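You operate a simulated robot arm through the tools that you are given. There is no shell and no other tool.

You are at the controls of a simulated robot arm. One attempt, no reset.

Task
Scrub the white crust off the trough, then run tap 7 clear.
Fine: with the scrubbing brush, which goes back where it lay; tap off, no other tap run. Set down upright: scrubbing brush. What is to be rubbed or washed off counts as gone when no trace of it is left.

The check looks at the end state, three seconds after you hand in, the way a careful person would. Anything else that was tipped, shoved, dropped, spilled or broken makes it a failure.

Robot
A 6-joint arm with a fingered hand, fixed in place. Base frame: the origin is at the foot of the arm, x ahead of it, y to its left, z up. Lengths are in m, angles in degrees, forces in N, time in s.
With the tool pointing down near the work surface it reaches from about 0.46 to 0.8 m from the base axis. Its first joint turns from -166.0 to 166.0 degrees. Payload 4 kg.
The TCP is the grasp point between the finger pads, 0.02 m short of the fingertips. In the tool frame z runs along the fingers and y along their closing line. The gripper opens to 0.14 m. The gripper's body begins 0.054 m behind the TCP. The gripper is a hand of 3 fingers: y runs from the thumb to the fingers, the wrist lies at [0, 0, -0.215] in the tool frame, and closing takes about 1.5 s.
Orientation is that of the tool frame in the base frame, as a unit quaternion [w, x, y, z]. With the fingers straight down and closing along the base's y, the tool's x points along the base's -x, its y along +y and its z along -z.

Tools
- The arm moves only by the tool play_rows. Its argument "motion" is a list of rows, each a list of 6 numbers: the shift along the base's x, y, z in m, then the turn, a rotation vector about the base's x, y, z in degrees. In form: [[tx, ty, tz, ax, ay, az], ...]. A call has 1 to 20 rows; each row shifts and turns the commanded pose from where the row before left it. "claw" is the opening in per cent of the stroke, from 0 (shut) to 100 (fully open), set as the call begins (left out, the last holds). Each row takes 0.2 s and may step no farther than 0.05 m and 8.6 degrees from the row before; otherwise, or with a gripper value out of range, the whole call is refused. A pose out of reach is approached as far as the arm can. The call stops where the force on the tool passes 40 N (or 10 N more than at its start, if that is more) or the arm is blocked; 0.2 s more then pass. Each finger travels about 0.045 m/s and halts on what it meets, pressing with about 34 N; the grip force reading is that of the motor and also rises with nothing between the fingers. The clock runs only during rows and for 0.2 s after the last one: add rows that do not move to give the fingers time. It gives the time, the measured TCP pose, the force on the tool (base axes), the opening and the grip force at its end, in the units of the frame above (readings bear some noise), with the torque about the TCP (base axes, N m) and any sound that the robot's microphone picked up.
- Cameras (640 x 400 px; columns grow to the right, rows downward): "scene" is fixed at [0.4065, 0.6533, 1.4904]; the picture's right is [-0.98, -0.21, 0.00], its down [-0.12, 0.55, -0.83] and it looks along [0.17, -0.81, -0.56] (base axes); focal length 346 px, centre (320, 200). "wrist" rides on the gripper at [0.074, -0.043, -0.079] in the tool frame; the picture's right is [0.50, 0.87, 0.00], its down [-0.59, 0.34, -0.73] and it looks along [-0.64, 0.37, 0.68] (tool axes); focal length 275 px, centre (320, 200).
- snapshot(camera): a new picture of that camera. It takes no simulated time.
- lift_body(by): slides the trunk up (or, below 0, down) by that many m; the arm rides with it, the base frame stays. It gives what a move gives, with no picture.
- curl_fingers(finger1, finger2, thumb_bend): sets how far each is bent, from 0 (flat) to 1 (curled in); at 0.3 the hand is open as for a grip, at 0.7 the pads meet at the TCP. One left out holds its place. A second passes; each finger stops where it meets its share of the squeeze, and holds until it gets a number again. A gripper value or a shape takes the hand back. It gives what a move gives, with no picture; readings hold the bend of each and the force on the fingers (four entries, about 0 where the hand has none), thumb and palm.
- grasp_type(shape): the hand has 3 fingers and takes this shape, open, in about a second: jaw (thumb against the fingers, like two jaws); tri (thumb and two fingers); tip (a fingertip pinch); poke (one finger out to press); point (the index stretched); flat (the hand flat); cup (the hand cupped); fist (a fist). The gripper value then closes the fingers along that shape, each until it touches; the sizes above hold for jaw. It gives what a move gives, with no picture.
- locate(camera, pixels): for up to 12 pixels [column, row] of the newest picture of that camera ("zoom" is the newest enlarged one), the place [x, y, z] in the base frame of the surface seen there, good to about 0.002 m, but the place of the scene camera against the robot may be out by one fixed shift of up to 0.012 m in any direction. It takes no simulated time.
- zoom(camera, box): a new picture of the part [left, top, right, bottom] of that camera's present view, enlarged. It takes no simulated time.
- finish_job(): hands the job in; it is judged then, once.

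Leave the gripper open and the arm clear of the work at the hand-in unless told otherwise.

The tools are called after "Call:" by a JSON object that holds its "fn" and its "kwargs". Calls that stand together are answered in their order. play_rows: Moves the arm, as the interface text tells. Its arguments: {"type":"object","properties":{"motion":{"type":"array","items":{"type":"array","items":{"type":"number"}}},"claw":{"type":"number"}},"required":["motion"]} The other tools are called the same way: lift_body (by) slides the trunk up or down; grasp_type (shape) gives the hand a shape; curl_fingers (finger1, finger2, thumb_bend) moves the fingers one by one; snapshot (camera) takes a picture; locate (camera, pixels) gives the place of the surface under pixels of a picture; zoom (camera, box) takes an enlarged picture of a part of a camera's view; finish_job () hands the job in.

At the start:

```text
clock: 0.0
tcp_pos: [0.4428, 0.0477, 1.2316]
tcp_rot: [0.0, 0.0, 1.0, 0.0]
wrist_force: [-0.3, -0.6, -0.2]
ft_torque: [0.04, -0.01, 0.02]
gripper_width: 0.14
grip_force: 0.1
shape: jaw
bend: [0.3, 0.3, 0.3]
finger forces: [0.0, 0.0, 0.0, 0.1, 0.1, 0.1]
trunk travel left (down, up): [-0.225, 0.365]
```

scene: 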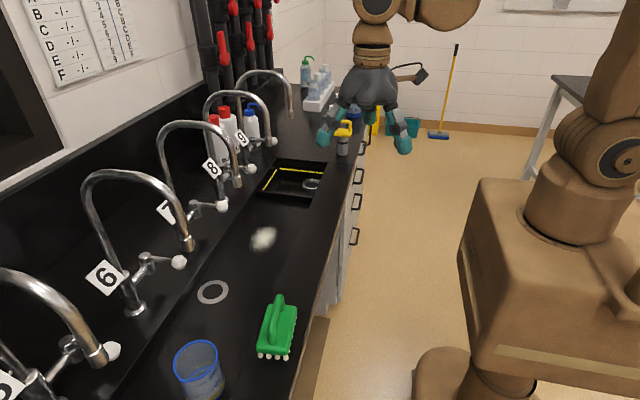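
wrist: 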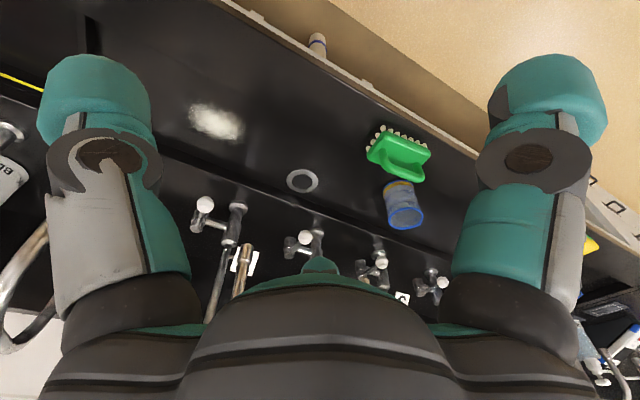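

I see a bench with a trough, several numbered taps (6, 7, 8, 9, one unlabelled near the bottom left), a white crust near scene (264,238), a green brush near (278,328) and a beaker near (198,368). First I'll enlarge parts of the view.

Call:
{"fn": "zoom", "kwargs": {"camera": "scene", "box": [120, 140, 360, 290]}}

Call:
{"fn": "zoom", "kwargs": {"camera": "scene", "box": [160, 260, 360, 400]}}

Call:
{"fn": "snapshot", "kwargs": {"camera": "scene"}}

Call:
{"fn": "snapshot", "kwargs": {"camera": "wrist"}}

```text
2.67 times, centred on (240, 215) of scene
```

zoom: 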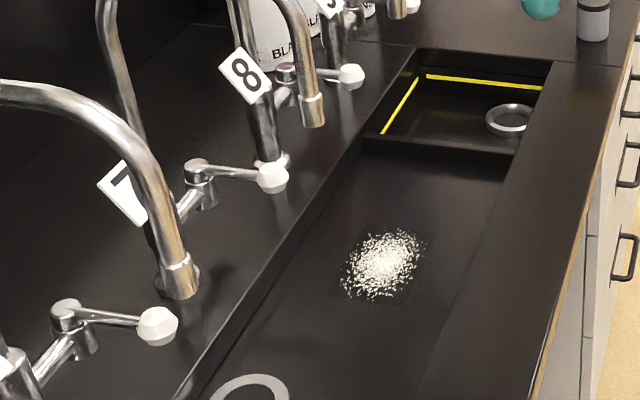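

```text
2.86 times, centred on (260, 330) of scene
```

zoom: 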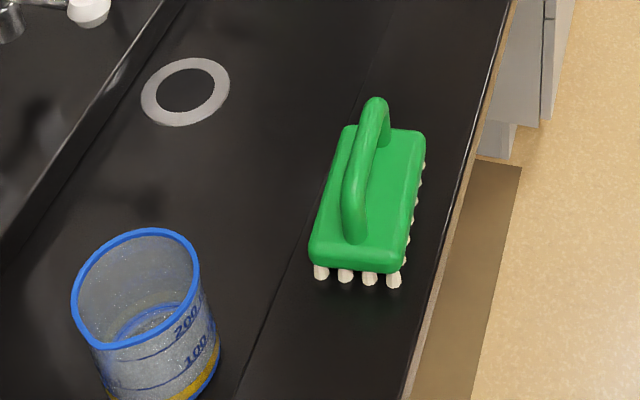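

```text
taken
```

scene: 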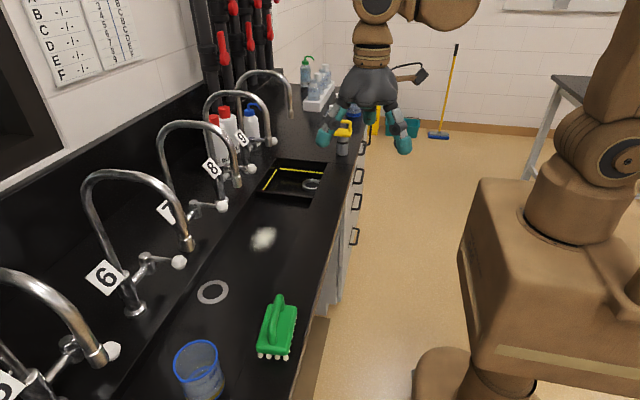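

```text
taken
```

wrist: 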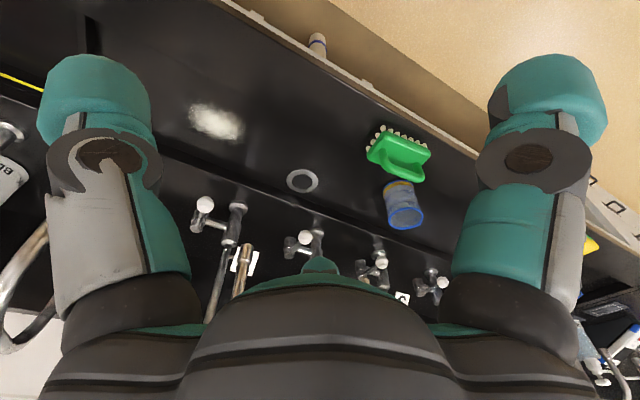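

I need base positions for the brush, crust, trough, taps and drain. I'll locate pixels in the scene and wrist pictures.

Call:
{"fn": "locate", "kwargs": {"camera": "scene", "pixels": [[264, 238], [280, 315], [278, 298], [271, 338], [291, 308], [260, 352], [212, 292], [198, 345], [240, 260], [300, 240], [180, 262], [222, 205]]}}

Call:
{"fn": "locate", "kwargs": {"camera": "wrist", "pixels": [[215, 122], [302, 180], [398, 155], [404, 178], [390, 148], [405, 190], [205, 204], [302, 238], [300, 252], [382, 264], [240, 208], [245, 255]]}}

```text
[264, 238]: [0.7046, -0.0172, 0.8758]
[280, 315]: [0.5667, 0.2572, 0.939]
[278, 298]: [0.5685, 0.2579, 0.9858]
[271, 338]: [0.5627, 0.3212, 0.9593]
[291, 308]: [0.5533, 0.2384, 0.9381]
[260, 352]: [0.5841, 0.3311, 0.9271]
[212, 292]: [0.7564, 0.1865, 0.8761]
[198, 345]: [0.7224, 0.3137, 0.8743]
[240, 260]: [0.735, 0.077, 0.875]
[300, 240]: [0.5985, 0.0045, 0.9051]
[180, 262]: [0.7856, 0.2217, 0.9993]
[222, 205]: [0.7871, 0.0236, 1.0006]
```

```text
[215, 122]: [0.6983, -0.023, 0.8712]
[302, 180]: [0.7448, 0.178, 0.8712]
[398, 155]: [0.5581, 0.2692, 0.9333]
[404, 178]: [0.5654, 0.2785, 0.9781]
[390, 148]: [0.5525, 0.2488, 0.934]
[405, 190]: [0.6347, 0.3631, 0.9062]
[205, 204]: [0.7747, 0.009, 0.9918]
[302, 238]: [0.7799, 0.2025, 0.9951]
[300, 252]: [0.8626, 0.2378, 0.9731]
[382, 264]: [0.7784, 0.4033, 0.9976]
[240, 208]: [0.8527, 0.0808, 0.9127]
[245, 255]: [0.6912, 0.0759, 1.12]
```

The wrist and scene readings differ by about 0.01 m in x and y, so I'll trust the wrist camera. Now I'll look closely at the taps and their labels.

Call:
{"fn": "zoom", "kwargs": {"camera": "scene", "box": [60, 100, 260, 225]}}

Call:
{"fn": "zoom", "kwargs": {"camera": "scene", "box": [0, 160, 220, 400]}}

Call:
{"fn": "zoom", "kwargs": {"camera": "wrist", "box": [160, 160, 460, 320]}}

Call:
{"fn": "zoom", "kwargs": {"camera": "wrist", "box": [160, 60, 480, 260]}}

```text
3.20 times, centred on (160, 162) of scene
```

zoom: 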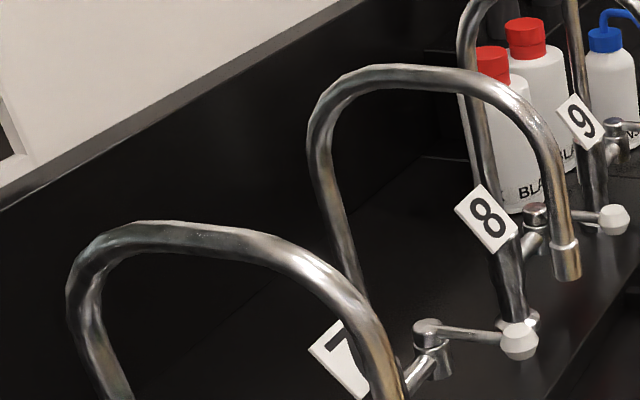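

```text
1.67 times, centred on (110, 280) of scene
```

zoom: 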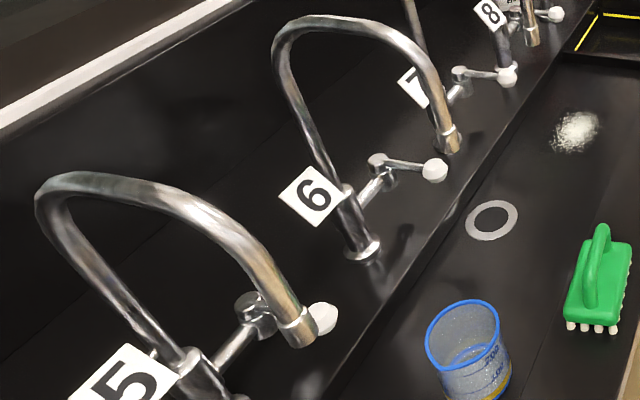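

```text
2.13 times, centred on (310, 240) of wrist
```

zoom: 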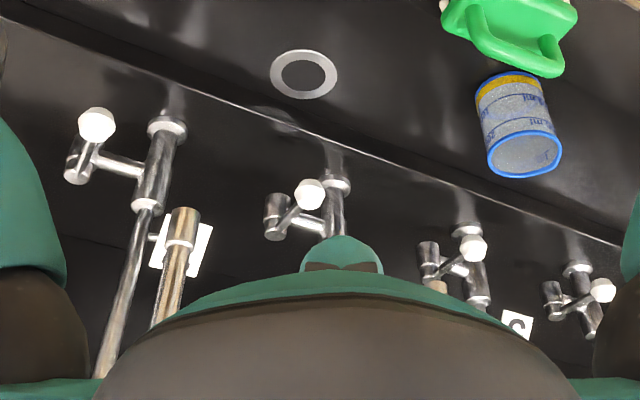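

```text
2.00 times, centred on (320, 160) of wrist
```

zoom: 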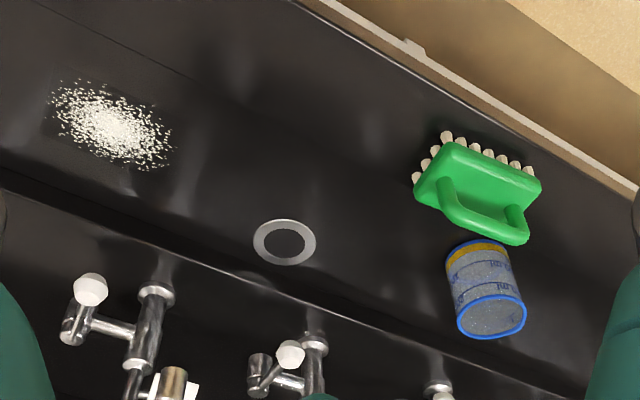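

Tap 7's column, side valve and white knob are at wrist zoom (95,125)–(180,125), and its spout outlet is just in front. Next I'll locate the beaker rim, the trough edges, the brush corners and handle, and the spout outlet.

Call:
{"fn": "locate", "kwargs": {"camera": "zoom", "pixels": [[447, 262], [458, 312], [525, 312], [508, 245], [446, 183], [480, 215], [515, 238], [418, 195], [540, 190], [525, 205], [455, 145], [535, 180]]}}

Call:
{"fn": "locate", "kwargs": {"camera": "wrist", "pixels": [[246, 247], [186, 112], [244, 140], [190, 130], [230, 110], [300, 150], [330, 110], [300, 215], [200, 170], [330, 216], [312, 263], [225, 250]]}}

Call:
{"fn": "locate", "kwargs": {"camera": "scene", "pixels": [[187, 248], [238, 185], [189, 240], [130, 308], [115, 180], [85, 190], [215, 370], [178, 365], [205, 343], [290, 110], [168, 215], [204, 207]]}}

```text
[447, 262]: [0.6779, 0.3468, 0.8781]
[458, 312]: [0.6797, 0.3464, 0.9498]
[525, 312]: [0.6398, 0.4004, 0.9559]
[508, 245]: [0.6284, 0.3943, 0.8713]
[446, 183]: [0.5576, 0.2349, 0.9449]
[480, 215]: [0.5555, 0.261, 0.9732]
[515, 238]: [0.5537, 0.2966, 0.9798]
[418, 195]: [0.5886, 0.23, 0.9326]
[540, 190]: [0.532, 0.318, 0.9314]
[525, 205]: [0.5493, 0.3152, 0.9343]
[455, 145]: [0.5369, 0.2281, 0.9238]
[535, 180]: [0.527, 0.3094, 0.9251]
```

```text
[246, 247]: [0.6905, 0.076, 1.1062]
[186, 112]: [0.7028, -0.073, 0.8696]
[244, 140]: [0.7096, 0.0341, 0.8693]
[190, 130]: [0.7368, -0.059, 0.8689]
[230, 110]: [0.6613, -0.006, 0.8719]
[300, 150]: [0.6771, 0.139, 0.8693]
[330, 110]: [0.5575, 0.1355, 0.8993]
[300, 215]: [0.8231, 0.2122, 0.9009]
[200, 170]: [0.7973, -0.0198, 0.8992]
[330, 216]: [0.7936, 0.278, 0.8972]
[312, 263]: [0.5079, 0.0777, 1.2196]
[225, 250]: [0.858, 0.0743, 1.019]
```

```text
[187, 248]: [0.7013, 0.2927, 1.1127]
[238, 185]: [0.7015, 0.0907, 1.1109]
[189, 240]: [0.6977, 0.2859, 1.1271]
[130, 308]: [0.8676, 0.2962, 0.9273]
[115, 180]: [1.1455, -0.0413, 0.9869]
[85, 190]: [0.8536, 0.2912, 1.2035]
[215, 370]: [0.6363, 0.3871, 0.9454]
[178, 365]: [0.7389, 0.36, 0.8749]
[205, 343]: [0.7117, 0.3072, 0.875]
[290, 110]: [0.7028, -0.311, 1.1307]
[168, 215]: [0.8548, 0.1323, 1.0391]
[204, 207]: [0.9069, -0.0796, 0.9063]
```

The readings put the bench rim at z≈0.899 and the trough floor at z≈0.870. The crust is centred around (0.70,-0.023). The brush handle runs along y near x≈0.557, y 0.235–0.31, with its top at about z 0.98. The spout outlets are at x≈0.69, z≈1.10, at y≈0.076 (tap 7) and about 0.28 (tap 6). I'll move at safe height toward the brush, turning the tool -90° about z so the fingers close along x across the handle.

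Call:
{"fn": "play_rows", "kwargs": {"motion": [[0.005, 0.02, 0, 0, 0, -7.5], [0.005, 0.02, 0, 0, 0, -7.5], [0.005, 0.02, 0, 0, 0, -7.5], [0.005, 0.02, 0, 0, 0, -7.5], [0.005, 0.02, 0, 0, 0, -7.5], [0.005, 0.02, 0, 0, 0, -7.5], [0.005, 0.02, 0, 0, 0, -7.5], [0.005, 0.02, 0, 0, 0, -7.5], [0.005, 0.02, 0, 0, 0, -7.5], [0.005, 0.02, 0, 0, 0, -7.5], [0.005, 0.02, 0, 0, 0, -7.5], [0.005, 0.02, 0, 0, 0, -7.5]], "claw": 100}}

Call:
{"fn": "snapshot", "kwargs": {"camera": "wrist"}}

Call:
{"fn": "snapshot", "kwargs": {"camera": "scene"}}

```text
clock: 2.6
tcp_pos: [0.5043, 0.2894, 1.2311]
tcp_rot: [0.0, 0.708, 0.707, -0.001]
wrist_force: [1.3, 0.6, -0.4]
ft_torque: [-0.02, -0.02, 0.03]
gripper_width: 0.14
grip_force: 0.1
shape: jaw
bend: [0.3, 0.3, 0.3]
finger forces: [0.0, 0.0, 0.1, 0.0, 0.0, 0.1]
trunk travel left (down, up): [-0.225, 0.365]
```

```text
taken
```

wrist: 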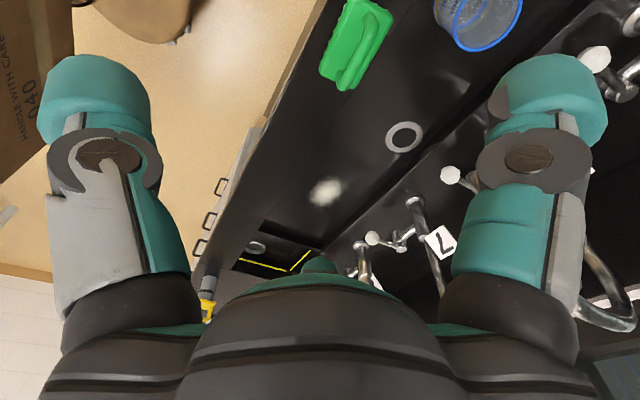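

```text
taken
```

scene: 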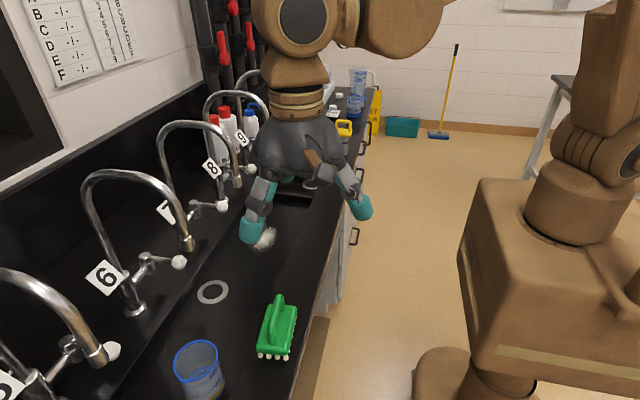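

The tool is turned and the hand is clear. The brush shows at wrist (355,45). I'll enlarge it to measure the handle.

Call:
{"fn": "zoom", "kwargs": {"camera": "wrist", "box": [290, 0, 418, 100]}}

```text
4.00 times, centred on (354, 50) of wrist
```

zoom: 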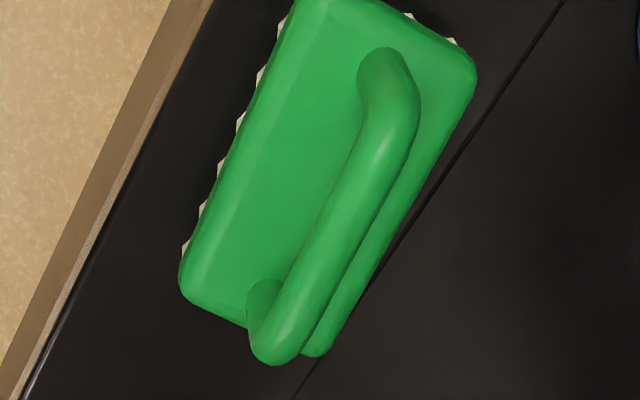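

I'll locate the handle's top line and edges, and the body's corners, in this enlarged view.

Call:
{"fn": "locate", "kwargs": {"camera": "zoom", "pixels": [[390, 130], [345, 220], [290, 310], [320, 215], [375, 225], [350, 225], [270, 200], [190, 280], [465, 80], [315, 350], [385, 60], [275, 345]]}}

Call:
{"fn": "locate", "kwargs": {"camera": "wrist", "pixels": [[326, 192], [450, 174], [372, 238], [404, 137], [440, 8], [520, 10], [470, 48], [330, 120], [400, 80], [446, 240], [396, 240], [415, 200]]}}

```text
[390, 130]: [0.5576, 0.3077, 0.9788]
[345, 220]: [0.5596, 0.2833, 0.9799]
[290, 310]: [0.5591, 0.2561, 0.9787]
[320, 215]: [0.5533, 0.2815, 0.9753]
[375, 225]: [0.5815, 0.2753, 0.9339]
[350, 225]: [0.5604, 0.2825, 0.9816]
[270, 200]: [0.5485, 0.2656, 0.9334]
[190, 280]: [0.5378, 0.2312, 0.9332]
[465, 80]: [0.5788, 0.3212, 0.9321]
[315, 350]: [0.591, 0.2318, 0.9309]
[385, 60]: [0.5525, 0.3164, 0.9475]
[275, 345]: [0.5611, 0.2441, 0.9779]
```

```text
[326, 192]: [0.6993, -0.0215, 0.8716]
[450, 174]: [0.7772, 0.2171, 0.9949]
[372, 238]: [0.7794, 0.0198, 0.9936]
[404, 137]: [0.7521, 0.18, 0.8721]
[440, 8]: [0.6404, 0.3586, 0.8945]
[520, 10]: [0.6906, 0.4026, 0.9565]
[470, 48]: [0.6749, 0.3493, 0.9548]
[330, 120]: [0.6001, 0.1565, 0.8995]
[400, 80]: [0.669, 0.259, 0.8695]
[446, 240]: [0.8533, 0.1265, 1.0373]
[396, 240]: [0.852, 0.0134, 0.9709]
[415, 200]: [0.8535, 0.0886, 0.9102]
```

The handle is centred at about (0.559, 0.278) with its top at z≈0.98, and the brush body top is at z≈0.9335. Before approaching I want the finger geometry, so I'll locate points on the hand itself.

Call:
{"fn": "locate", "kwargs": {"camera": "wrist", "pixels": [[95, 75], [95, 120], [150, 100], [120, 220], [545, 75], [545, 120], [495, 100], [510, 220], [320, 262], [320, 300], [250, 320], [400, 320]]}}

Call:
{"fn": "zoom", "kwargs": {"camera": "scene", "box": [200, 60, 420, 260]}}

```text
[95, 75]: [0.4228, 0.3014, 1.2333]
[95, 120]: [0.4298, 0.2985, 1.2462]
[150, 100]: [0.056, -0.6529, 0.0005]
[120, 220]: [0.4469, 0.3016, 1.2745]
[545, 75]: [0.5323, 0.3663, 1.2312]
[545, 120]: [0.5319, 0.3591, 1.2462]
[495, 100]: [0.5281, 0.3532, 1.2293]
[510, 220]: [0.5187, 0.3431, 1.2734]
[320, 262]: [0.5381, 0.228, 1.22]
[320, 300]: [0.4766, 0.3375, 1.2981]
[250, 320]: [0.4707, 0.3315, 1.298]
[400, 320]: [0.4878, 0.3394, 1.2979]
```

```text
2.00 times, centred on (310, 160) of scene
```

zoom: 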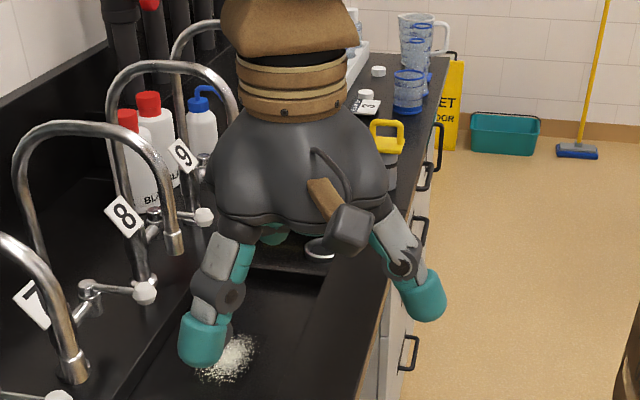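

The three fingers stand 120° apart: the thumb at -x of the TCP, and two fingers at +x and ±y. I'll close partway here in free air to see how the fingers travel in this shape.

Call:
{"fn": "play_rows", "kwargs": {"motion": [[0, 0, 0, 0, 0, 0], [0, 0, 0, 0, 0, 0], [0, 0, 0, 0, 0, 0], [0, 0, 0, 0, 0, 0], [0, 0, 0, 0, 0, 0], [0, 0, 0, 0, 0, 0]], "claw": 35}}

Call:
{"fn": "snapshot", "kwargs": {"camera": "wrist"}}

Call:
{"fn": "zoom", "kwargs": {"camera": "scene", "box": [200, 60, 420, 260]}}

```text
clock: 4.0
tcp_pos: [0.5039, 0.2882, 1.232]
tcp_rot: [0.0, 0.708, 0.707, 0.0]
wrist_force: [0.1, 0.3, 0.2]
ft_torque: [0.01, -0.01, 0.01]
gripper_width: 0.0493
grip_force: 0.0
shape: jaw
bend: [0.4, 0.4, 0.4]
finger forces: [0.1, 0.0, 0.0, 0.0, 0.0, 0.0]
trunk travel left (down, up): [-0.225, 0.365]
```

```text
taken
```

wrist: 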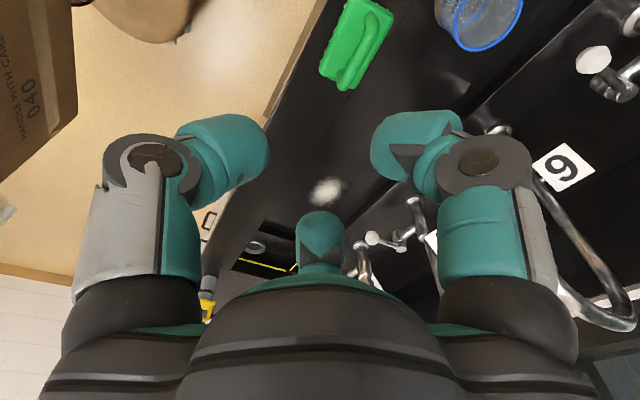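

```text
2.00 times, centred on (310, 160) of scene
```

zoom: 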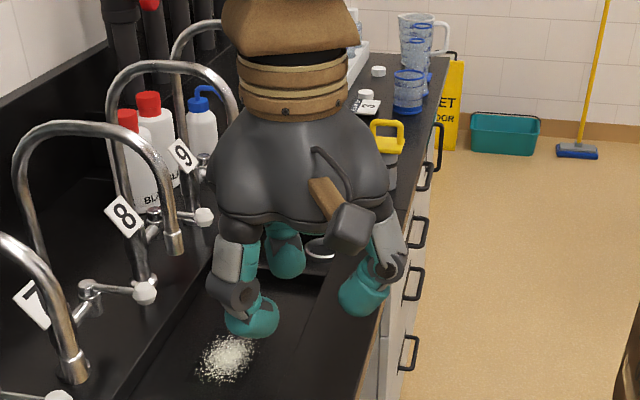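

All three fingers curl inward radially. I'll check in free air how the "tip" and "tri" shapes stand, since a plain opposed pinch would suit the handle better.

Call:
{"fn": "grasp_type", "kwargs": {"shape": "tip"}}

Call:
{"fn": "snapshot", "kwargs": {"camera": "wrist"}}

Call:
{"fn": "grasp_type", "kwargs": {"shape": "tri"}}

Call:
{"fn": "snapshot", "kwargs": {"camera": "wrist"}}

Call:
{"fn": "grasp_type", "kwargs": {"shape": "jaw"}}

Call:
{"fn": "snapshot", "kwargs": {"camera": "wrist"}}

```text
clock: 4.9
tcp_pos: [0.5034, 0.2888, 1.2319]
tcp_rot: [0.0, 0.707, 0.707, -0.001]
wrist_force: [-0.5, -0.1, -1.1]
ft_torque: [0.02, -0.03, 0.01]
gripper_width: 0.1401
grip_force: 0.0
shape: tip
bend: [0.3, 0.3, 0.3]
finger forces: [0.0, 0.0, 0.1, 0.0, 0.0, 0.0]
trunk travel left (down, up): [-0.225, 0.365]
```

```text
taken
```

wrist: 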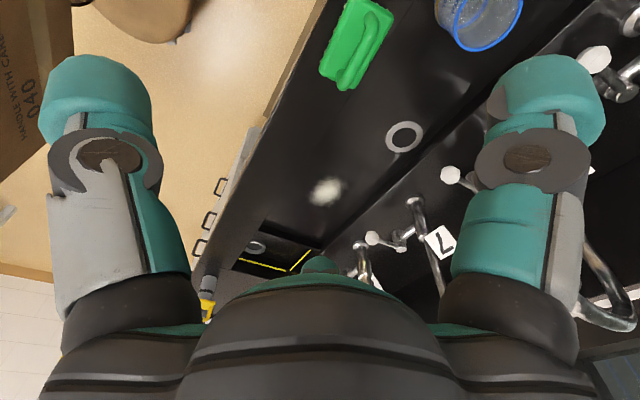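

```text
clock: 5.8
tcp_pos: [0.5043, 0.2879, 1.2311]
tcp_rot: [0.0, 0.707, 0.707, 0.0]
wrist_force: [0.0, -0.5, 0.1]
ft_torque: [-0.04, -0.01, 0.0]
gripper_width: 0.1402
grip_force: 0.0
shape: tri
bend: [0.3, 0.3, 0.3]
finger forces: [0.0, 0.0, 0.0, 0.0, 0.1, 0.0]
trunk travel left (down, up): [-0.225, 0.365]
```

```text
taken
```

wrist: 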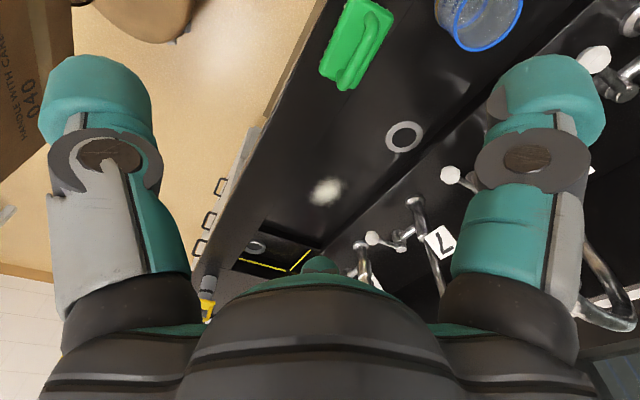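

```text
clock: 6.7
tcp_pos: [0.5038, 0.2878, 1.2316]
tcp_rot: [0.0, 0.708, 0.707, 0.0]
wrist_force: [0.3, 0.7, 0.1]
ft_torque: [0.01, -0.01, -0.02]
gripper_width: 0.1401
grip_force: 0.0
shape: jaw
bend: [0.3, 0.3, 0.3]
finger forces: [0.0, 0.0, 0.0, 0.0, 0.0, 0.0]
trunk travel left (down, up): [-0.225, 0.365]
```

```text
taken
```

wrist: 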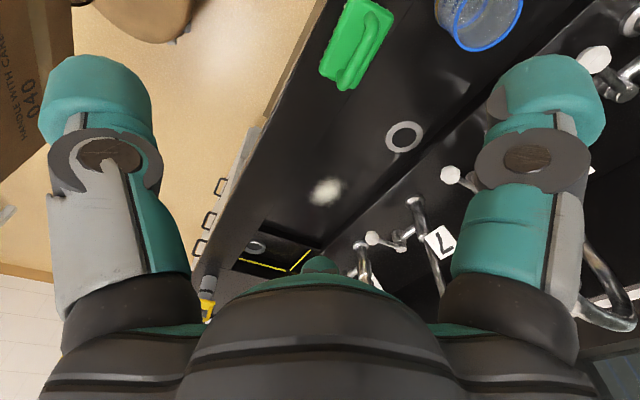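

In every shape the fingers stay 120° apart and hook inward, so I'll pinch the handle in "jaw" with the thumb on the -x side and the fingers on the +x side. I'll tilt the hand 15° back so it later stays clear of the tap 7 knob (0.777,0.017,0.994) and the spouts. Next is a move above the brush, matching its ~3.5° yaw, with the claw at 70%.

Call:
{"fn": "play_rows", "kwargs": {"motion": [[0.0092, -0.0017, -0.02, 0, -2.5, 0.6], [0.0092, -0.0017, -0.02, 0, -2.5, 0.6], [0.0092, -0.0017, -0.02, 0, -2.5, 0.6], [0.0092, -0.0017, -0.02, 0, -2.5, 0.6], [0.0092, -0.0017, -0.02, 0, -2.5, 0.6], [0.0092, -0.0017, -0.02, 0, -2.5, 0.6], [0, 0, 0, 0, 0, 0]], "claw": 70}}

Call:
{"fn": "snapshot", "kwargs": {"camera": "wrist"}}

Call:
{"fn": "snapshot", "kwargs": {"camera": "scene"}}

```text
clock: 8.3
tcp_pos: [0.5588, 0.2772, 1.1133]
tcp_rot: [0.092, 0.679, 0.723, 0.092]
wrist_force: [0.0, -0.3, 0.9]
ft_torque: [-0.06, -0.03, 0.01]
gripper_width: 0.0983
grip_force: 0.0
shape: jaw
bend: [0.26, 0.26, 0.25]
finger forces: [0.0, 0.0, 0.1, 0.1, 0.1, 0.1]
trunk travel left (down, up): [-0.225, 0.365]
```

```text
taken
```

wrist: 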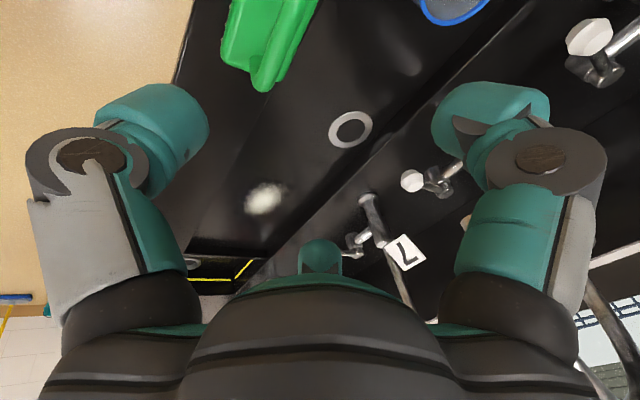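

```text
taken
```

scene: 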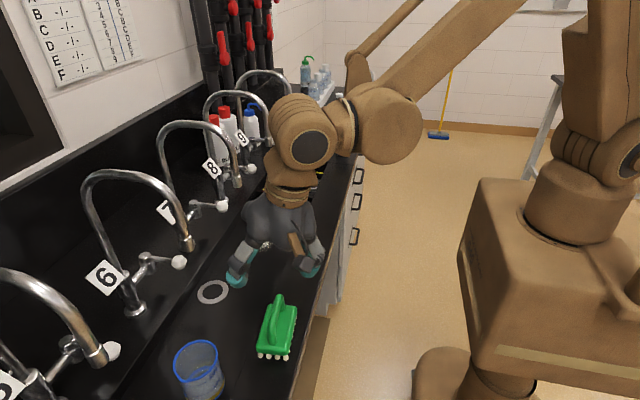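

The hand is above the brush, tilted 15°, with 0.098 m opening. I'll re-measure the handle from this closer view.

Call:
{"fn": "zoom", "kwargs": {"camera": "wrist", "box": [200, 0, 340, 100]}}

Call:
{"fn": "locate", "kwargs": {"camera": "wrist", "pixels": [[265, 80], [280, 50], [295, 10], [300, 2], [150, 100], [190, 130], [510, 100], [460, 110], [320, 250], [60, 155], [560, 155], [450, 10]]}}

```text
4.00 times, centred on (270, 50) of wrist
```

zoom: 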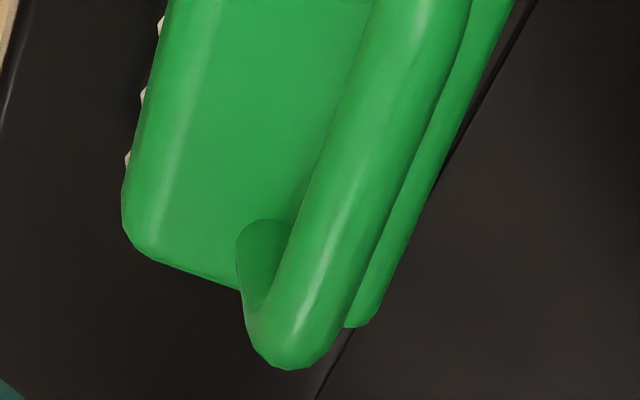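

```text
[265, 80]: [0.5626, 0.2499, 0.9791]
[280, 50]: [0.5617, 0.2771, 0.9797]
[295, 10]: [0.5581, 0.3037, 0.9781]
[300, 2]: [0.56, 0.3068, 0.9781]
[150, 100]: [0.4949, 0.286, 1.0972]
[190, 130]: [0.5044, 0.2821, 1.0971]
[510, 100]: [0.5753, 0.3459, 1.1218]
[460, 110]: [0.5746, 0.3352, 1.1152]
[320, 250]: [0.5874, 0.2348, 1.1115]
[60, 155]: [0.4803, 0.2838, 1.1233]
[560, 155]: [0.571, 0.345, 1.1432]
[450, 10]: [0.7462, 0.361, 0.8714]
```

I'll locate both side edges of the handle in this enlarged view to get its true centre line.

Call:
{"fn": "locate", "kwargs": {"camera": "zoom", "pixels": [[320, 200], [340, 200], [360, 200], [380, 200], [392, 200], [345, 120], [385, 120], [418, 120], [295, 355], [270, 235], [135, 200], [375, 310]]}}

```text
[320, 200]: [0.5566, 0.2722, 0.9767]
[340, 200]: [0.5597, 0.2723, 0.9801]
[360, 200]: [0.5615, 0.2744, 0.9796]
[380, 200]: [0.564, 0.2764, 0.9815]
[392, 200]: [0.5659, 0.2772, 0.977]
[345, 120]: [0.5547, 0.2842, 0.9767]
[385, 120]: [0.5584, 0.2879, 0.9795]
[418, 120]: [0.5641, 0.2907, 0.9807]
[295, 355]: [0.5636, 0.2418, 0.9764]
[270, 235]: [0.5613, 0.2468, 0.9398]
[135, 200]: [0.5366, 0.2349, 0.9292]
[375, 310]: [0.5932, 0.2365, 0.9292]
```

The handle's top line passes (0.5617, 0.277) and its axis is at about z 0.9725. I'll descend straight to about z 0.99, shifting 3 mm in x, then check.

Call:
{"fn": "play_rows", "kwargs": {"motion": [[0.003, 0, -0.025, 0, 0, 0], [0, 0, -0.025, 0, 0, 0], [0, 0, -0.025, 0, 0, 0], [0, 0, -0.025, 0, 0, 0], [0, 0, -0.02, 0, 0, 0], [0, 0, 0, 0, 0, 0]]}}

Call:
{"fn": "snapshot", "kwargs": {"camera": "wrist"}}

Call:
{"fn": "zoom", "kwargs": {"camera": "scene", "box": [160, 220, 360, 380]}}

```text
clock: 9.7
tcp_pos: [0.5617, 0.2759, 0.9916]
tcp_rot: [0.093, 0.679, 0.723, 0.092]
wrist_force: [-1.1, 0.5, 0.4]
ft_torque: [0.01, 0.0, 0.03]
gripper_width: 0.0986
grip_force: 0.1
shape: jaw
bend: [0.26, 0.26, 0.25]
finger forces: [0.0, 0.1, 0.1, 0.0, 0.0, 0.0]
trunk travel left (down, up): [-0.225, 0.365]
```

```text
taken
```

wrist: 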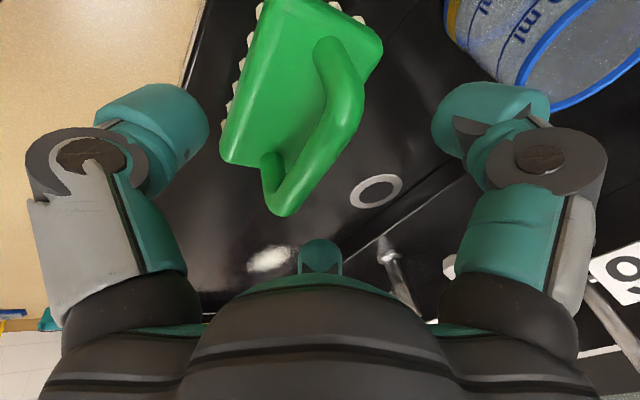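

```text
2.50 times, centred on (260, 300) of scene
```

zoom: 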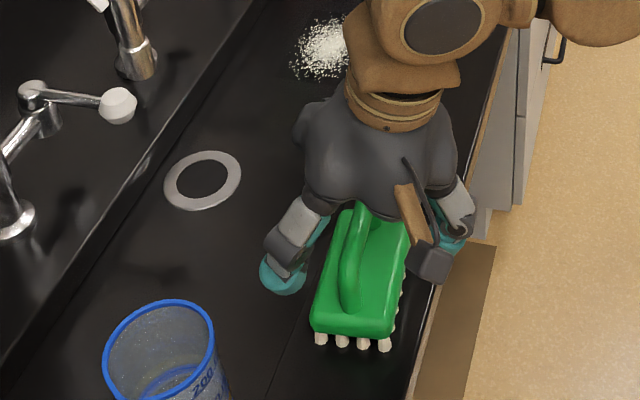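

The hand is centred over the handle, and the finger nearest the beaker has room. I'll go down the last ~23 mm to z≈0.968.

Call:
{"fn": "play_rows", "kwargs": {"motion": [[0, 0.001, -0.008, 0, 0, 0], [0, 0, -0.008, 0, 0, 0], [0, 0, -0.007, 0, 0, 0], [0, 0, 0, 0, 0, 0]]}}

Call:
{"fn": "snapshot", "kwargs": {"camera": "wrist"}}

Call:
{"fn": "zoom", "kwargs": {"camera": "scene", "box": [200, 250, 340, 370]}}

```text
clock: 10.7
tcp_pos: [0.5634, 0.2792, 0.9686]
tcp_rot: [0.093, 0.678, 0.723, 0.092]
wrist_force: [-0.1, 0.1, 0.0]
ft_torque: [-0.04, -0.01, -0.01]
gripper_width: 0.0984
grip_force: 0.1
shape: jaw
bend: [0.26, 0.26, 0.25]
finger forces: [0.1, 0.1, 0.0, 0.0, 0.0, 0.0]
trunk travel left (down, up): [-0.225, 0.365]
```

```text
taken
```

wrist: 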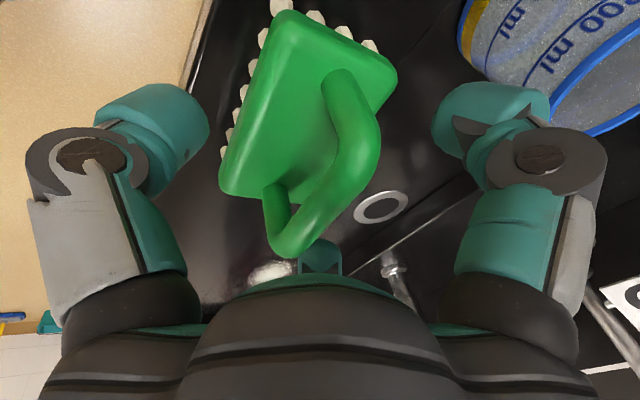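

```text
3.33 times, centred on (270, 310) of scene
```

zoom: 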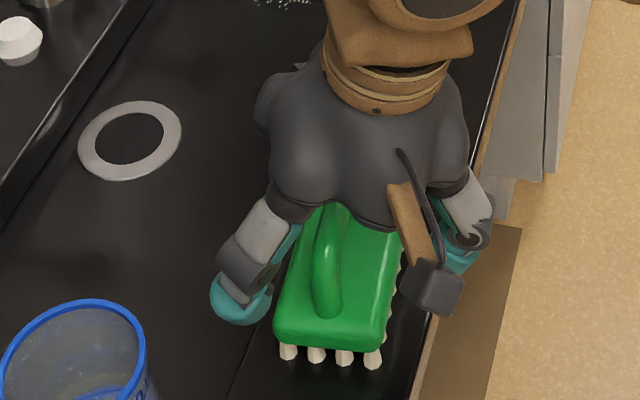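

Everything is clear and no force shows. I'll close on the handle now, holding position.

Call:
{"fn": "play_rows", "kwargs": {"motion": [[0, 0, 0, 0, 0, 0], [0, 0, 0, 0, 0, 0], [0, 0, 0, 0, 0, 0], [0, 0, 0, 0, 0, 0], [0, 0, 0, 0, 0, 0], [0, 0, 0, 0, 0, 0], [0, 0, 0, 0, 0, 0], [0, 0, 0, 0, 0, 0], [0, 0, 0, 0, 0, 0]], "claw": 0}}

Call:
{"fn": "snapshot", "kwargs": {"camera": "wrist"}}

Call:
{"fn": "zoom", "kwargs": {"camera": "scene", "box": [200, 250, 340, 370]}}

```text
clock: 12.7
tcp_pos: [0.5628, 0.2786, 0.9689]
tcp_rot: [0.092, 0.678, 0.723, 0.092]
wrist_force: [-1.6, 0.4, -0.6]
ft_torque: [0.0, -0.03, -0.01]
gripper_width: 0.0177
grip_force: 34.0
shape: jaw
bend: [0.96, 0.96, 0.59]
finger forces: [5.3, 5.3, 0.1, 0.1, 7.9, 0.1]
trunk travel left (down, up): [-0.225, 0.365]
```

```text
taken
```

wrist: 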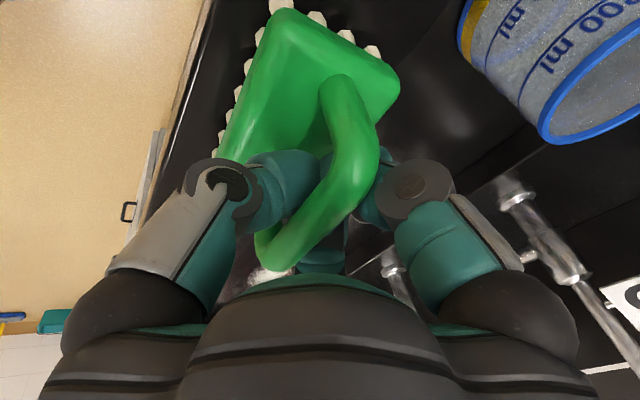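

```text
3.33 times, centred on (270, 310) of scene
```

zoom: 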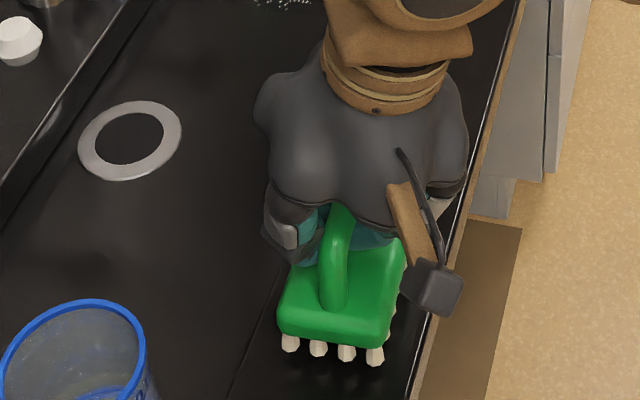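

The grip holds the handle at 0.0177 m width with 34 N. The brush twisted slightly during closing, and I'll correct that at set-down using the fixed scene view. Now I'll lift 36 mm and check that it comes along.

Call:
{"fn": "play_rows", "kwargs": {"motion": [[0, 0, 0.006, 0, 0, 0], [0, 0, 0.01, 0, 0, 0], [0, 0, 0.01, 0, 0, 0], [0, 0, 0.01, 0, 0, 0], [0, 0, 0, 0, 0, 0]]}}

Call:
{"fn": "snapshot", "kwargs": {"camera": "wrist"}}

Call:
{"fn": "zoom", "kwargs": {"camera": "scene", "box": [200, 250, 340, 370]}}

```text
clock: 13.9
tcp_pos: [0.5627, 0.2789, 1.0046]
tcp_rot: [0.093, 0.679, 0.723, 0.092]
wrist_force: [0.7, 0.1, -0.3]
ft_torque: [0.0, 0.0, 0.02]
gripper_width: 0.0177
grip_force: 34.0
shape: jaw
bend: [0.96, 0.96, 0.59]
finger forces: [5.3, 5.2, 0.1, 0.0, 7.8, 0.0]
trunk travel left (down, up): [-0.225, 0.365]
```

```text
taken
```

wrist: 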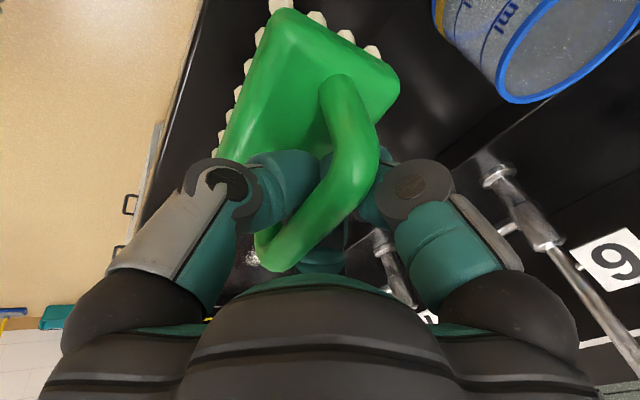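

```text
3.33 times, centred on (270, 310) of scene
```

zoom: 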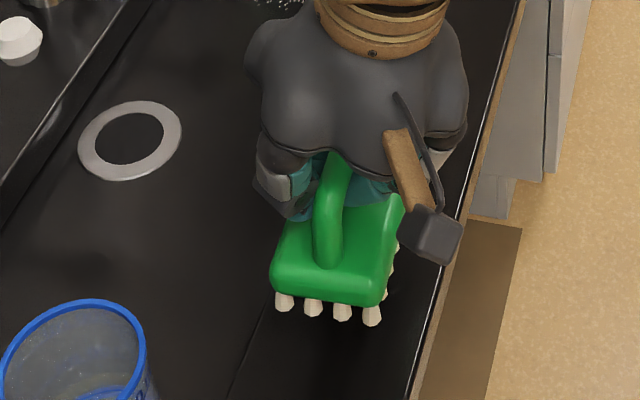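

The brush is held firmly and level. I'll carry it along -y in front of the trough, staying away from the spouts, to y≈-0.02.

Call:
{"fn": "play_rows", "kwargs": {"motion": [[0, -0.015, 0, 0, 0, 0], [0, -0.03, 0, 0, 0, 0], [0, -0.03, 0, 0, 0, 0], [0, -0.03, 0, 0, 0, 0], [0, -0.03, 0, 0, 0, 0], [0, -0.03, 0, 0, 0, 0], [0, -0.03, 0, 0, 0, 0], [0, -0.03, 0, 0, 0, 0], [0, -0.03, 0, 0, 0, 0], [0, -0.03, 0, 0, 0, 0], [0, -0.015, 0, 0, 0, 0], [0, 0, 0, 0, 0, 0]]}}

Call:
{"fn": "snapshot", "kwargs": {"camera": "wrist"}}

Call:
{"fn": "snapshot", "kwargs": {"camera": "scene"}}

```text
clock: 16.5
tcp_pos: [0.5606, -0.0198, 1.0029]
tcp_rot: [0.094, 0.678, 0.723, 0.092]
wrist_force: [0.0, 0.0, -1.0]
ft_torque: [0.0, -0.02, 0.0]
gripper_width: 0.0177
grip_force: 34.1
shape: jaw
bend: [0.96, 0.96, 0.59]
finger forces: [5.2, 4.9, 0.0, 0.1, 7.3, 0.0]
trunk travel left (down, up): [-0.225, 0.365]
```

```text
taken
```

wrist: 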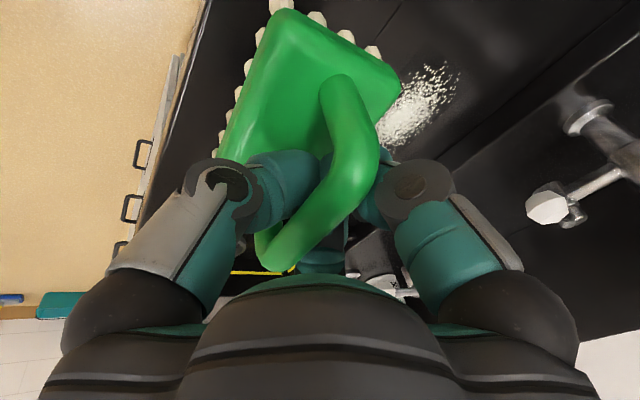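

```text
taken
```

scene: 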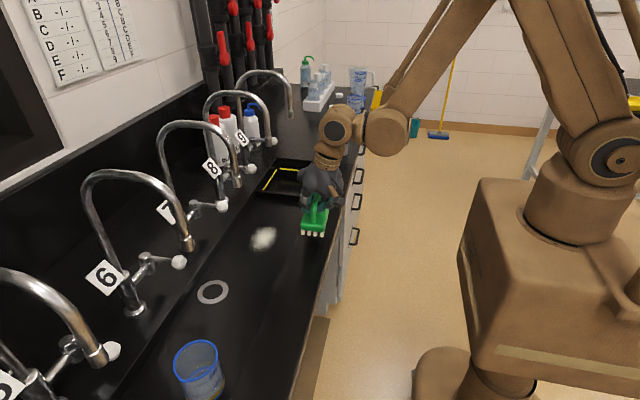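

The brush is at y≈-0.02. The crust shows at wrist (420,105) and tap 7's knob at (548,205). I'll measure the crust's extent here and in an enlarged scene view.

Call:
{"fn": "locate", "kwargs": {"camera": "wrist", "pixels": [[422, 68], [440, 62], [460, 78], [455, 105], [410, 140], [390, 148], [425, 105], [548, 203], [527, 210], [566, 200], [548, 185], [600, 180]]}}

Call:
{"fn": "zoom", "kwargs": {"camera": "scene", "box": [220, 200, 320, 270]}}

```text
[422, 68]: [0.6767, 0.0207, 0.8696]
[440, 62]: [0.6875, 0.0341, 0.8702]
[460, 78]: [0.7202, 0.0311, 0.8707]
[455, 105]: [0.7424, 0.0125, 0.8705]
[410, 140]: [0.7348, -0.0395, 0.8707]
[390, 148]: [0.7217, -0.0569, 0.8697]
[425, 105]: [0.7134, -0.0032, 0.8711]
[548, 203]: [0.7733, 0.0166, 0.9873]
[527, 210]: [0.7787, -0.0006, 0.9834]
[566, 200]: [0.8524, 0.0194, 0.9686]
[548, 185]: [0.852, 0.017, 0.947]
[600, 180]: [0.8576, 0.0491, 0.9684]
```

```text
5.71 times, centred on (270, 235) of scene
```

zoom: 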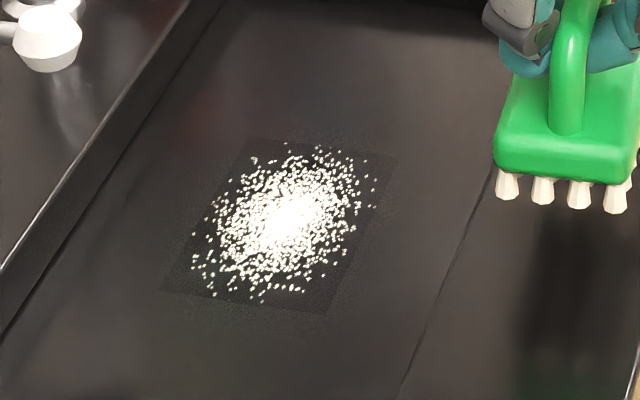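

A slightly darker square around the crust shows the whole patch. I'll locate its corners and the outermost specks in this enlarged scene view.

Call:
{"fn": "locate", "kwargs": {"camera": "zoom", "pixels": [[245, 137], [398, 155], [165, 290], [325, 312], [190, 260], [258, 298], [374, 178], [320, 148], [255, 160], [350, 240], [285, 220], [47, 50]]}}

```text
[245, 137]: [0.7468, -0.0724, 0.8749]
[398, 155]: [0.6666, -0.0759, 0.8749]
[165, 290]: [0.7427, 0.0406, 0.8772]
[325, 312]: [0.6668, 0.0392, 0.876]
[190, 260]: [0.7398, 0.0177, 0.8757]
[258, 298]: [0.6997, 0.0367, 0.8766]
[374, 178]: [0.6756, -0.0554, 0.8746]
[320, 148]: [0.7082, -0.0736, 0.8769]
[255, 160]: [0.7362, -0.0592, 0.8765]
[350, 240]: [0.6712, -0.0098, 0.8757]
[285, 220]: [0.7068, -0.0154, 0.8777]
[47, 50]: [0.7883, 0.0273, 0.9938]
```

The crust patch, corrected to the wrist frame, is about x 0.656–0.736, y -0.083–0.033. Before going in I'll check where the curled fingers and palm stand relative to the TCP, to be sure they clear tap 7's knob.

Call:
{"fn": "locate", "kwargs": {"camera": "wrist", "pixels": [[410, 180], [445, 185], [420, 240], [500, 250], [515, 265], [540, 320], [570, 330], [395, 70], [370, 45], [222, 150], [350, 120], [275, 255]]}}

Call:
{"fn": "zoom", "kwargs": {"camera": "scene", "box": [260, 90, 400, 250]}}

```text
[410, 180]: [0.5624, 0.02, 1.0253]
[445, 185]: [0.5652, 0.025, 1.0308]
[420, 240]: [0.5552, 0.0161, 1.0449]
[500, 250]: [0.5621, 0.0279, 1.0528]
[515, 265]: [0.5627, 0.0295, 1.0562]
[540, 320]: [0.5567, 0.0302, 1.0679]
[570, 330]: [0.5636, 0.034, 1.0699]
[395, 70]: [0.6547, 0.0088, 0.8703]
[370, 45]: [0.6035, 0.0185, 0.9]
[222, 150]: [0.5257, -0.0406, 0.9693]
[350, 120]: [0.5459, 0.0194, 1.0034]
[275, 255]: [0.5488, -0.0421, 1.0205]
```

```text
2.50 times, centred on (330, 170) of scene
```

zoom: 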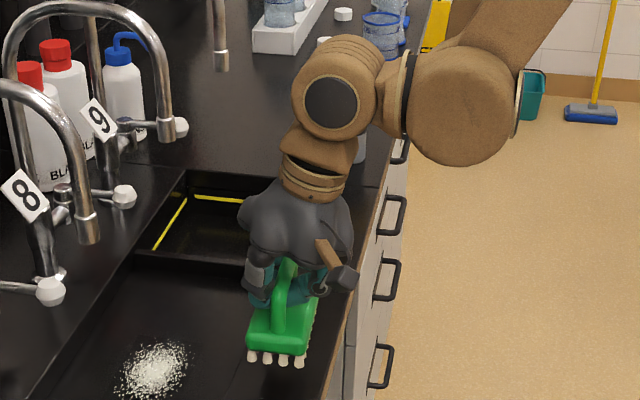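

The hand is compact: its front is about 0.05 m ahead of the TCP. I'll move in over the crust to x≈0.69, then down to about 15 mm above contact.

Call:
{"fn": "play_rows", "kwargs": {"motion": [[0.02, -0.001, 0, 0, 0, 0], [0.025, -0.001, 0, 0, 0, 0], [0.025, -0.001, 0, 0, 0, 0], [0.025, -0.001, 0, 0, 0, 0], [0.025, -0.001, 0, 0, 0, 0], [0.01, 0, 0, 0, 0, 0], [0, 0, -0.015, 0, 0, 0], [0, 0, -0.015, 0, 0, 0], [0, 0, -0.018, 0, 0, 0], [0, 0, 0, 0, 0, 0]]}}

Call:
{"fn": "snapshot", "kwargs": {"camera": "wrist"}}

Call:
{"fn": "zoom", "kwargs": {"camera": "scene", "box": [180, 110, 360, 270]}}

```text
clock: 18.7
tcp_pos: [0.6925, -0.0258, 0.9561]
tcp_rot: [0.092, 0.678, 0.723, 0.093]
wrist_force: [-0.2, 0.1, -0.4]
ft_torque: [0.01, -0.02, 0.01]
gripper_width: 0.0176
grip_force: 34.0
shape: jaw
bend: [0.96, 0.96, 0.59]
finger forces: [4.8, 4.8, 0.2, 0.0, 7.2, 0.0]
trunk travel left (down, up): [-0.225, 0.365]
```

```text
taken
```

wrist: 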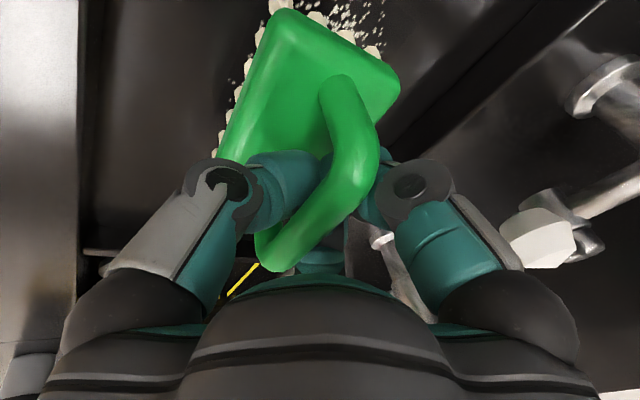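

```text
2.50 times, centred on (270, 190) of scene
```

zoom: 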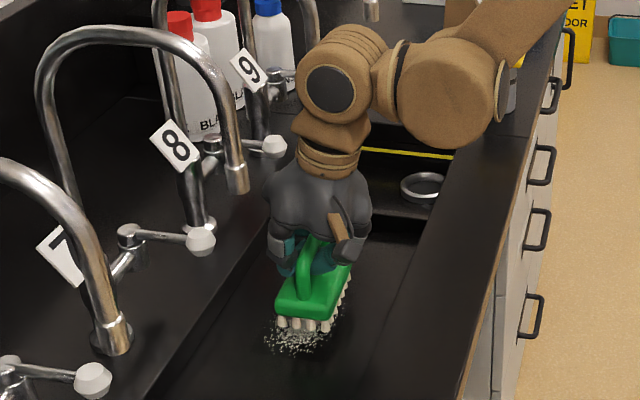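

All clear: the knob is about 0.06 m ahead of the hand and the spouts are untouched. I'll lower gently to touch the trough floor (expected near TCP z 0.939) and read the force.

Call:
{"fn": "play_rows", "kwargs": {"motion": [[0, 0, -0.005, 0, 0, 0], [0, 0, -0.005, 0, 0, 0], [0, 0, -0.004, 0, 0, 0], [0, 0, -0.002, 0, 0, 0], [0, 0, -0.001, 0, 0, 0], [0, 0, 0, 0, 0, 0]]}}

```text
clock: 20.1
tcp_pos: [0.6928, -0.0265, 0.9395]
tcp_rot: [0.093, 0.678, 0.723, 0.092]
wrist_force: [0.3, 0.4, -0.7]
ft_torque: [-0.01, 0.01, 0.0]
gripper_width: 0.0176
grip_force: 34.1
shape: jaw
bend: [0.96, 0.96, 0.59]
finger forces: [4.9, 4.9, 0.1, 0.0, 7.2, 0.0]
trunk travel left (down, up): [-0.225, 0.365]
```

No contact force yet at z 0.9395. I'll go down in 1 mm steps.

Call:
{"fn": "play_rows", "kwargs": {"motion": [[0, 0, -0.001, 0, 0, 0], [0, 0, -0.001, 0, 0, 0], [0, 0, 0, 0, 0, 0]]}}

```text
clock: 20.9
tcp_pos: [0.6917, -0.0266, 0.9371]
tcp_rot: [0.093, 0.678, 0.723, 0.093]
wrist_force: [0.3, -0.2, -1.5]
ft_torque: [0.02, -0.02, -0.02]
gripper_width: 0.0175
grip_force: 34.0
shape: jaw
bend: [0.96, 0.96, 0.59]
finger forces: [4.8, 4.7, 0.0, 0.1, 7.2, 0.0]
trunk travel left (down, up): [-0.225, 0.365]
```

Call:
{"fn": "play_rows", "kwargs": {"motion": [[0, 0, -0.001, 0, 0, 0], [0, 0, -0.001, 0, 0, 0], [0, 0, 0, 0, 0, 0]]}}

Call:
{"fn": "zoom", "kwargs": {"camera": "scene", "box": [230, 180, 320, 250]}}

```text
clock: 21.7
tcp_pos: [0.6926, -0.0262, 0.9348]
tcp_rot: [0.093, 0.678, 0.723, 0.092]
wrist_force: [-0.1, -0.2, -1.3]
ft_torque: [-0.02, 0.01, 0.0]
gripper_width: 0.0173
grip_force: 34.1
shape: jaw
bend: [0.96, 0.96, 0.59]
finger forces: [4.7, 4.8, 0.0, 0.0, 7.2, 0.1]
trunk travel left (down, up): [-0.225, 0.365]
```

```text
5.71 times, centred on (275, 215) of scene
```

zoom: 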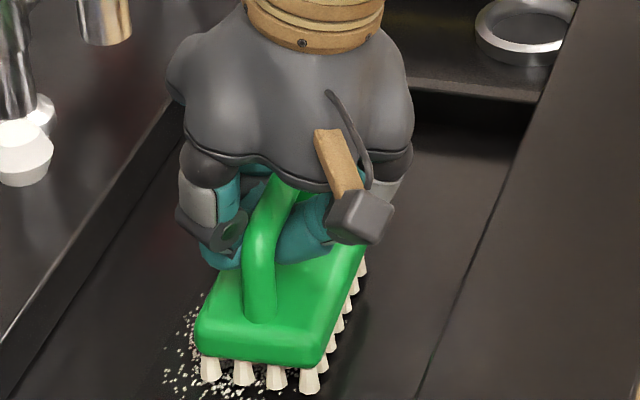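

Force is still near zero at z 0.935, so the brush probably rose a few mm in the grip when it closed. I'll keep going down in 1 mm steps.

Call:
{"fn": "play_rows", "kwargs": {"motion": [[0, 0, -0.001, 0, 0, 0], [0, 0, -0.001, 0, 0, 0], [0, 0, 0, 0, 0, 0]]}}

Call:
{"fn": "zoom", "kwargs": {"camera": "wrist", "box": [180, 0, 420, 160]}}

```text
clock: 22.5
tcp_pos: [0.6927, -0.0259, 0.9334]
tcp_rot: [0.092, 0.679, 0.723, 0.092]
wrist_force: [0.0, -0.2, -0.5]
ft_torque: [-0.02, 0.01, -0.02]
gripper_width: 0.0177
grip_force: 33.7
shape: jaw
bend: [0.96, 0.96, 0.59]
finger forces: [4.8, 4.8, 0.0, 0.0, 7.2, 0.0]
trunk travel left (down, up): [-0.225, 0.365]
```

```text
2.50 times, centred on (300, 80) of wrist
```

zoom: 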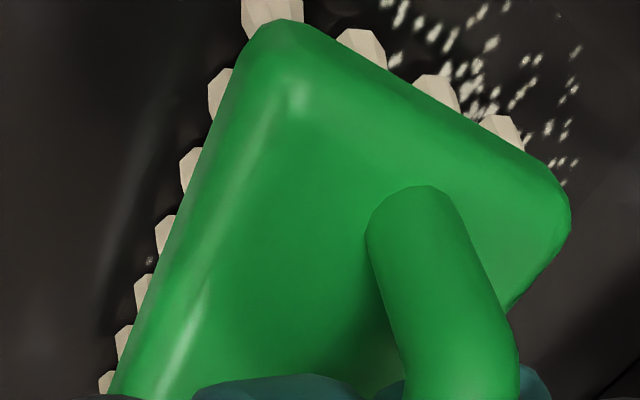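

I'll measure the brush's body top height and tilt now. At rest it stood 0.0345 m above the surface.

Call:
{"fn": "locate", "kwargs": {"camera": "zoom", "pixels": [[300, 60], [300, 150], [520, 190], [330, 250], [220, 300], [250, 350], [480, 170], [270, 5], [360, 45], [435, 95], [440, 30], [190, 165]]}}

```text
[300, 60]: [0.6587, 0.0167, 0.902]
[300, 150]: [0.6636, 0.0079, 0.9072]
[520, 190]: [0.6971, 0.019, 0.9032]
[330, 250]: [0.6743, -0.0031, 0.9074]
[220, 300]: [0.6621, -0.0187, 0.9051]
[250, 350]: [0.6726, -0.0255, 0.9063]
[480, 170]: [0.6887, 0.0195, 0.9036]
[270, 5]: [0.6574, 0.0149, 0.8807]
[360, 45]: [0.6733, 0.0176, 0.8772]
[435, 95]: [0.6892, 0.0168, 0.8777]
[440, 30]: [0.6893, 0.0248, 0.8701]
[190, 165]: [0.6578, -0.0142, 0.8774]
```

Body top is at 0.907, so the bristles are still about 2.5 mm above the floor. I'll go on down.

Call:
{"fn": "play_rows", "kwargs": {"motion": [[0, 0, -0.001, 0, 0, 0], [0, 0, -0.001, 0, 0, 0], [0, 0, -0.0005, 0, 0, 0], [0, 0, 0, 0, 0, 0]]}}

```text
clock: 23.5
tcp_pos: [0.6919, -0.0272, 0.93]
tcp_rot: [0.093, 0.678, 0.723, 0.092]
wrist_force: [0.9, 0.2, 0.6]
ft_torque: [-0.04, 0.03, 0.02]
gripper_width: 0.0177
grip_force: 33.6
shape: jaw
bend: [0.96, 0.96, 0.59]
finger forces: [4.6, 4.7, 0.0, 0.1, 6.2, 0.0]
trunk travel left (down, up): [-0.225, 0.365]
```

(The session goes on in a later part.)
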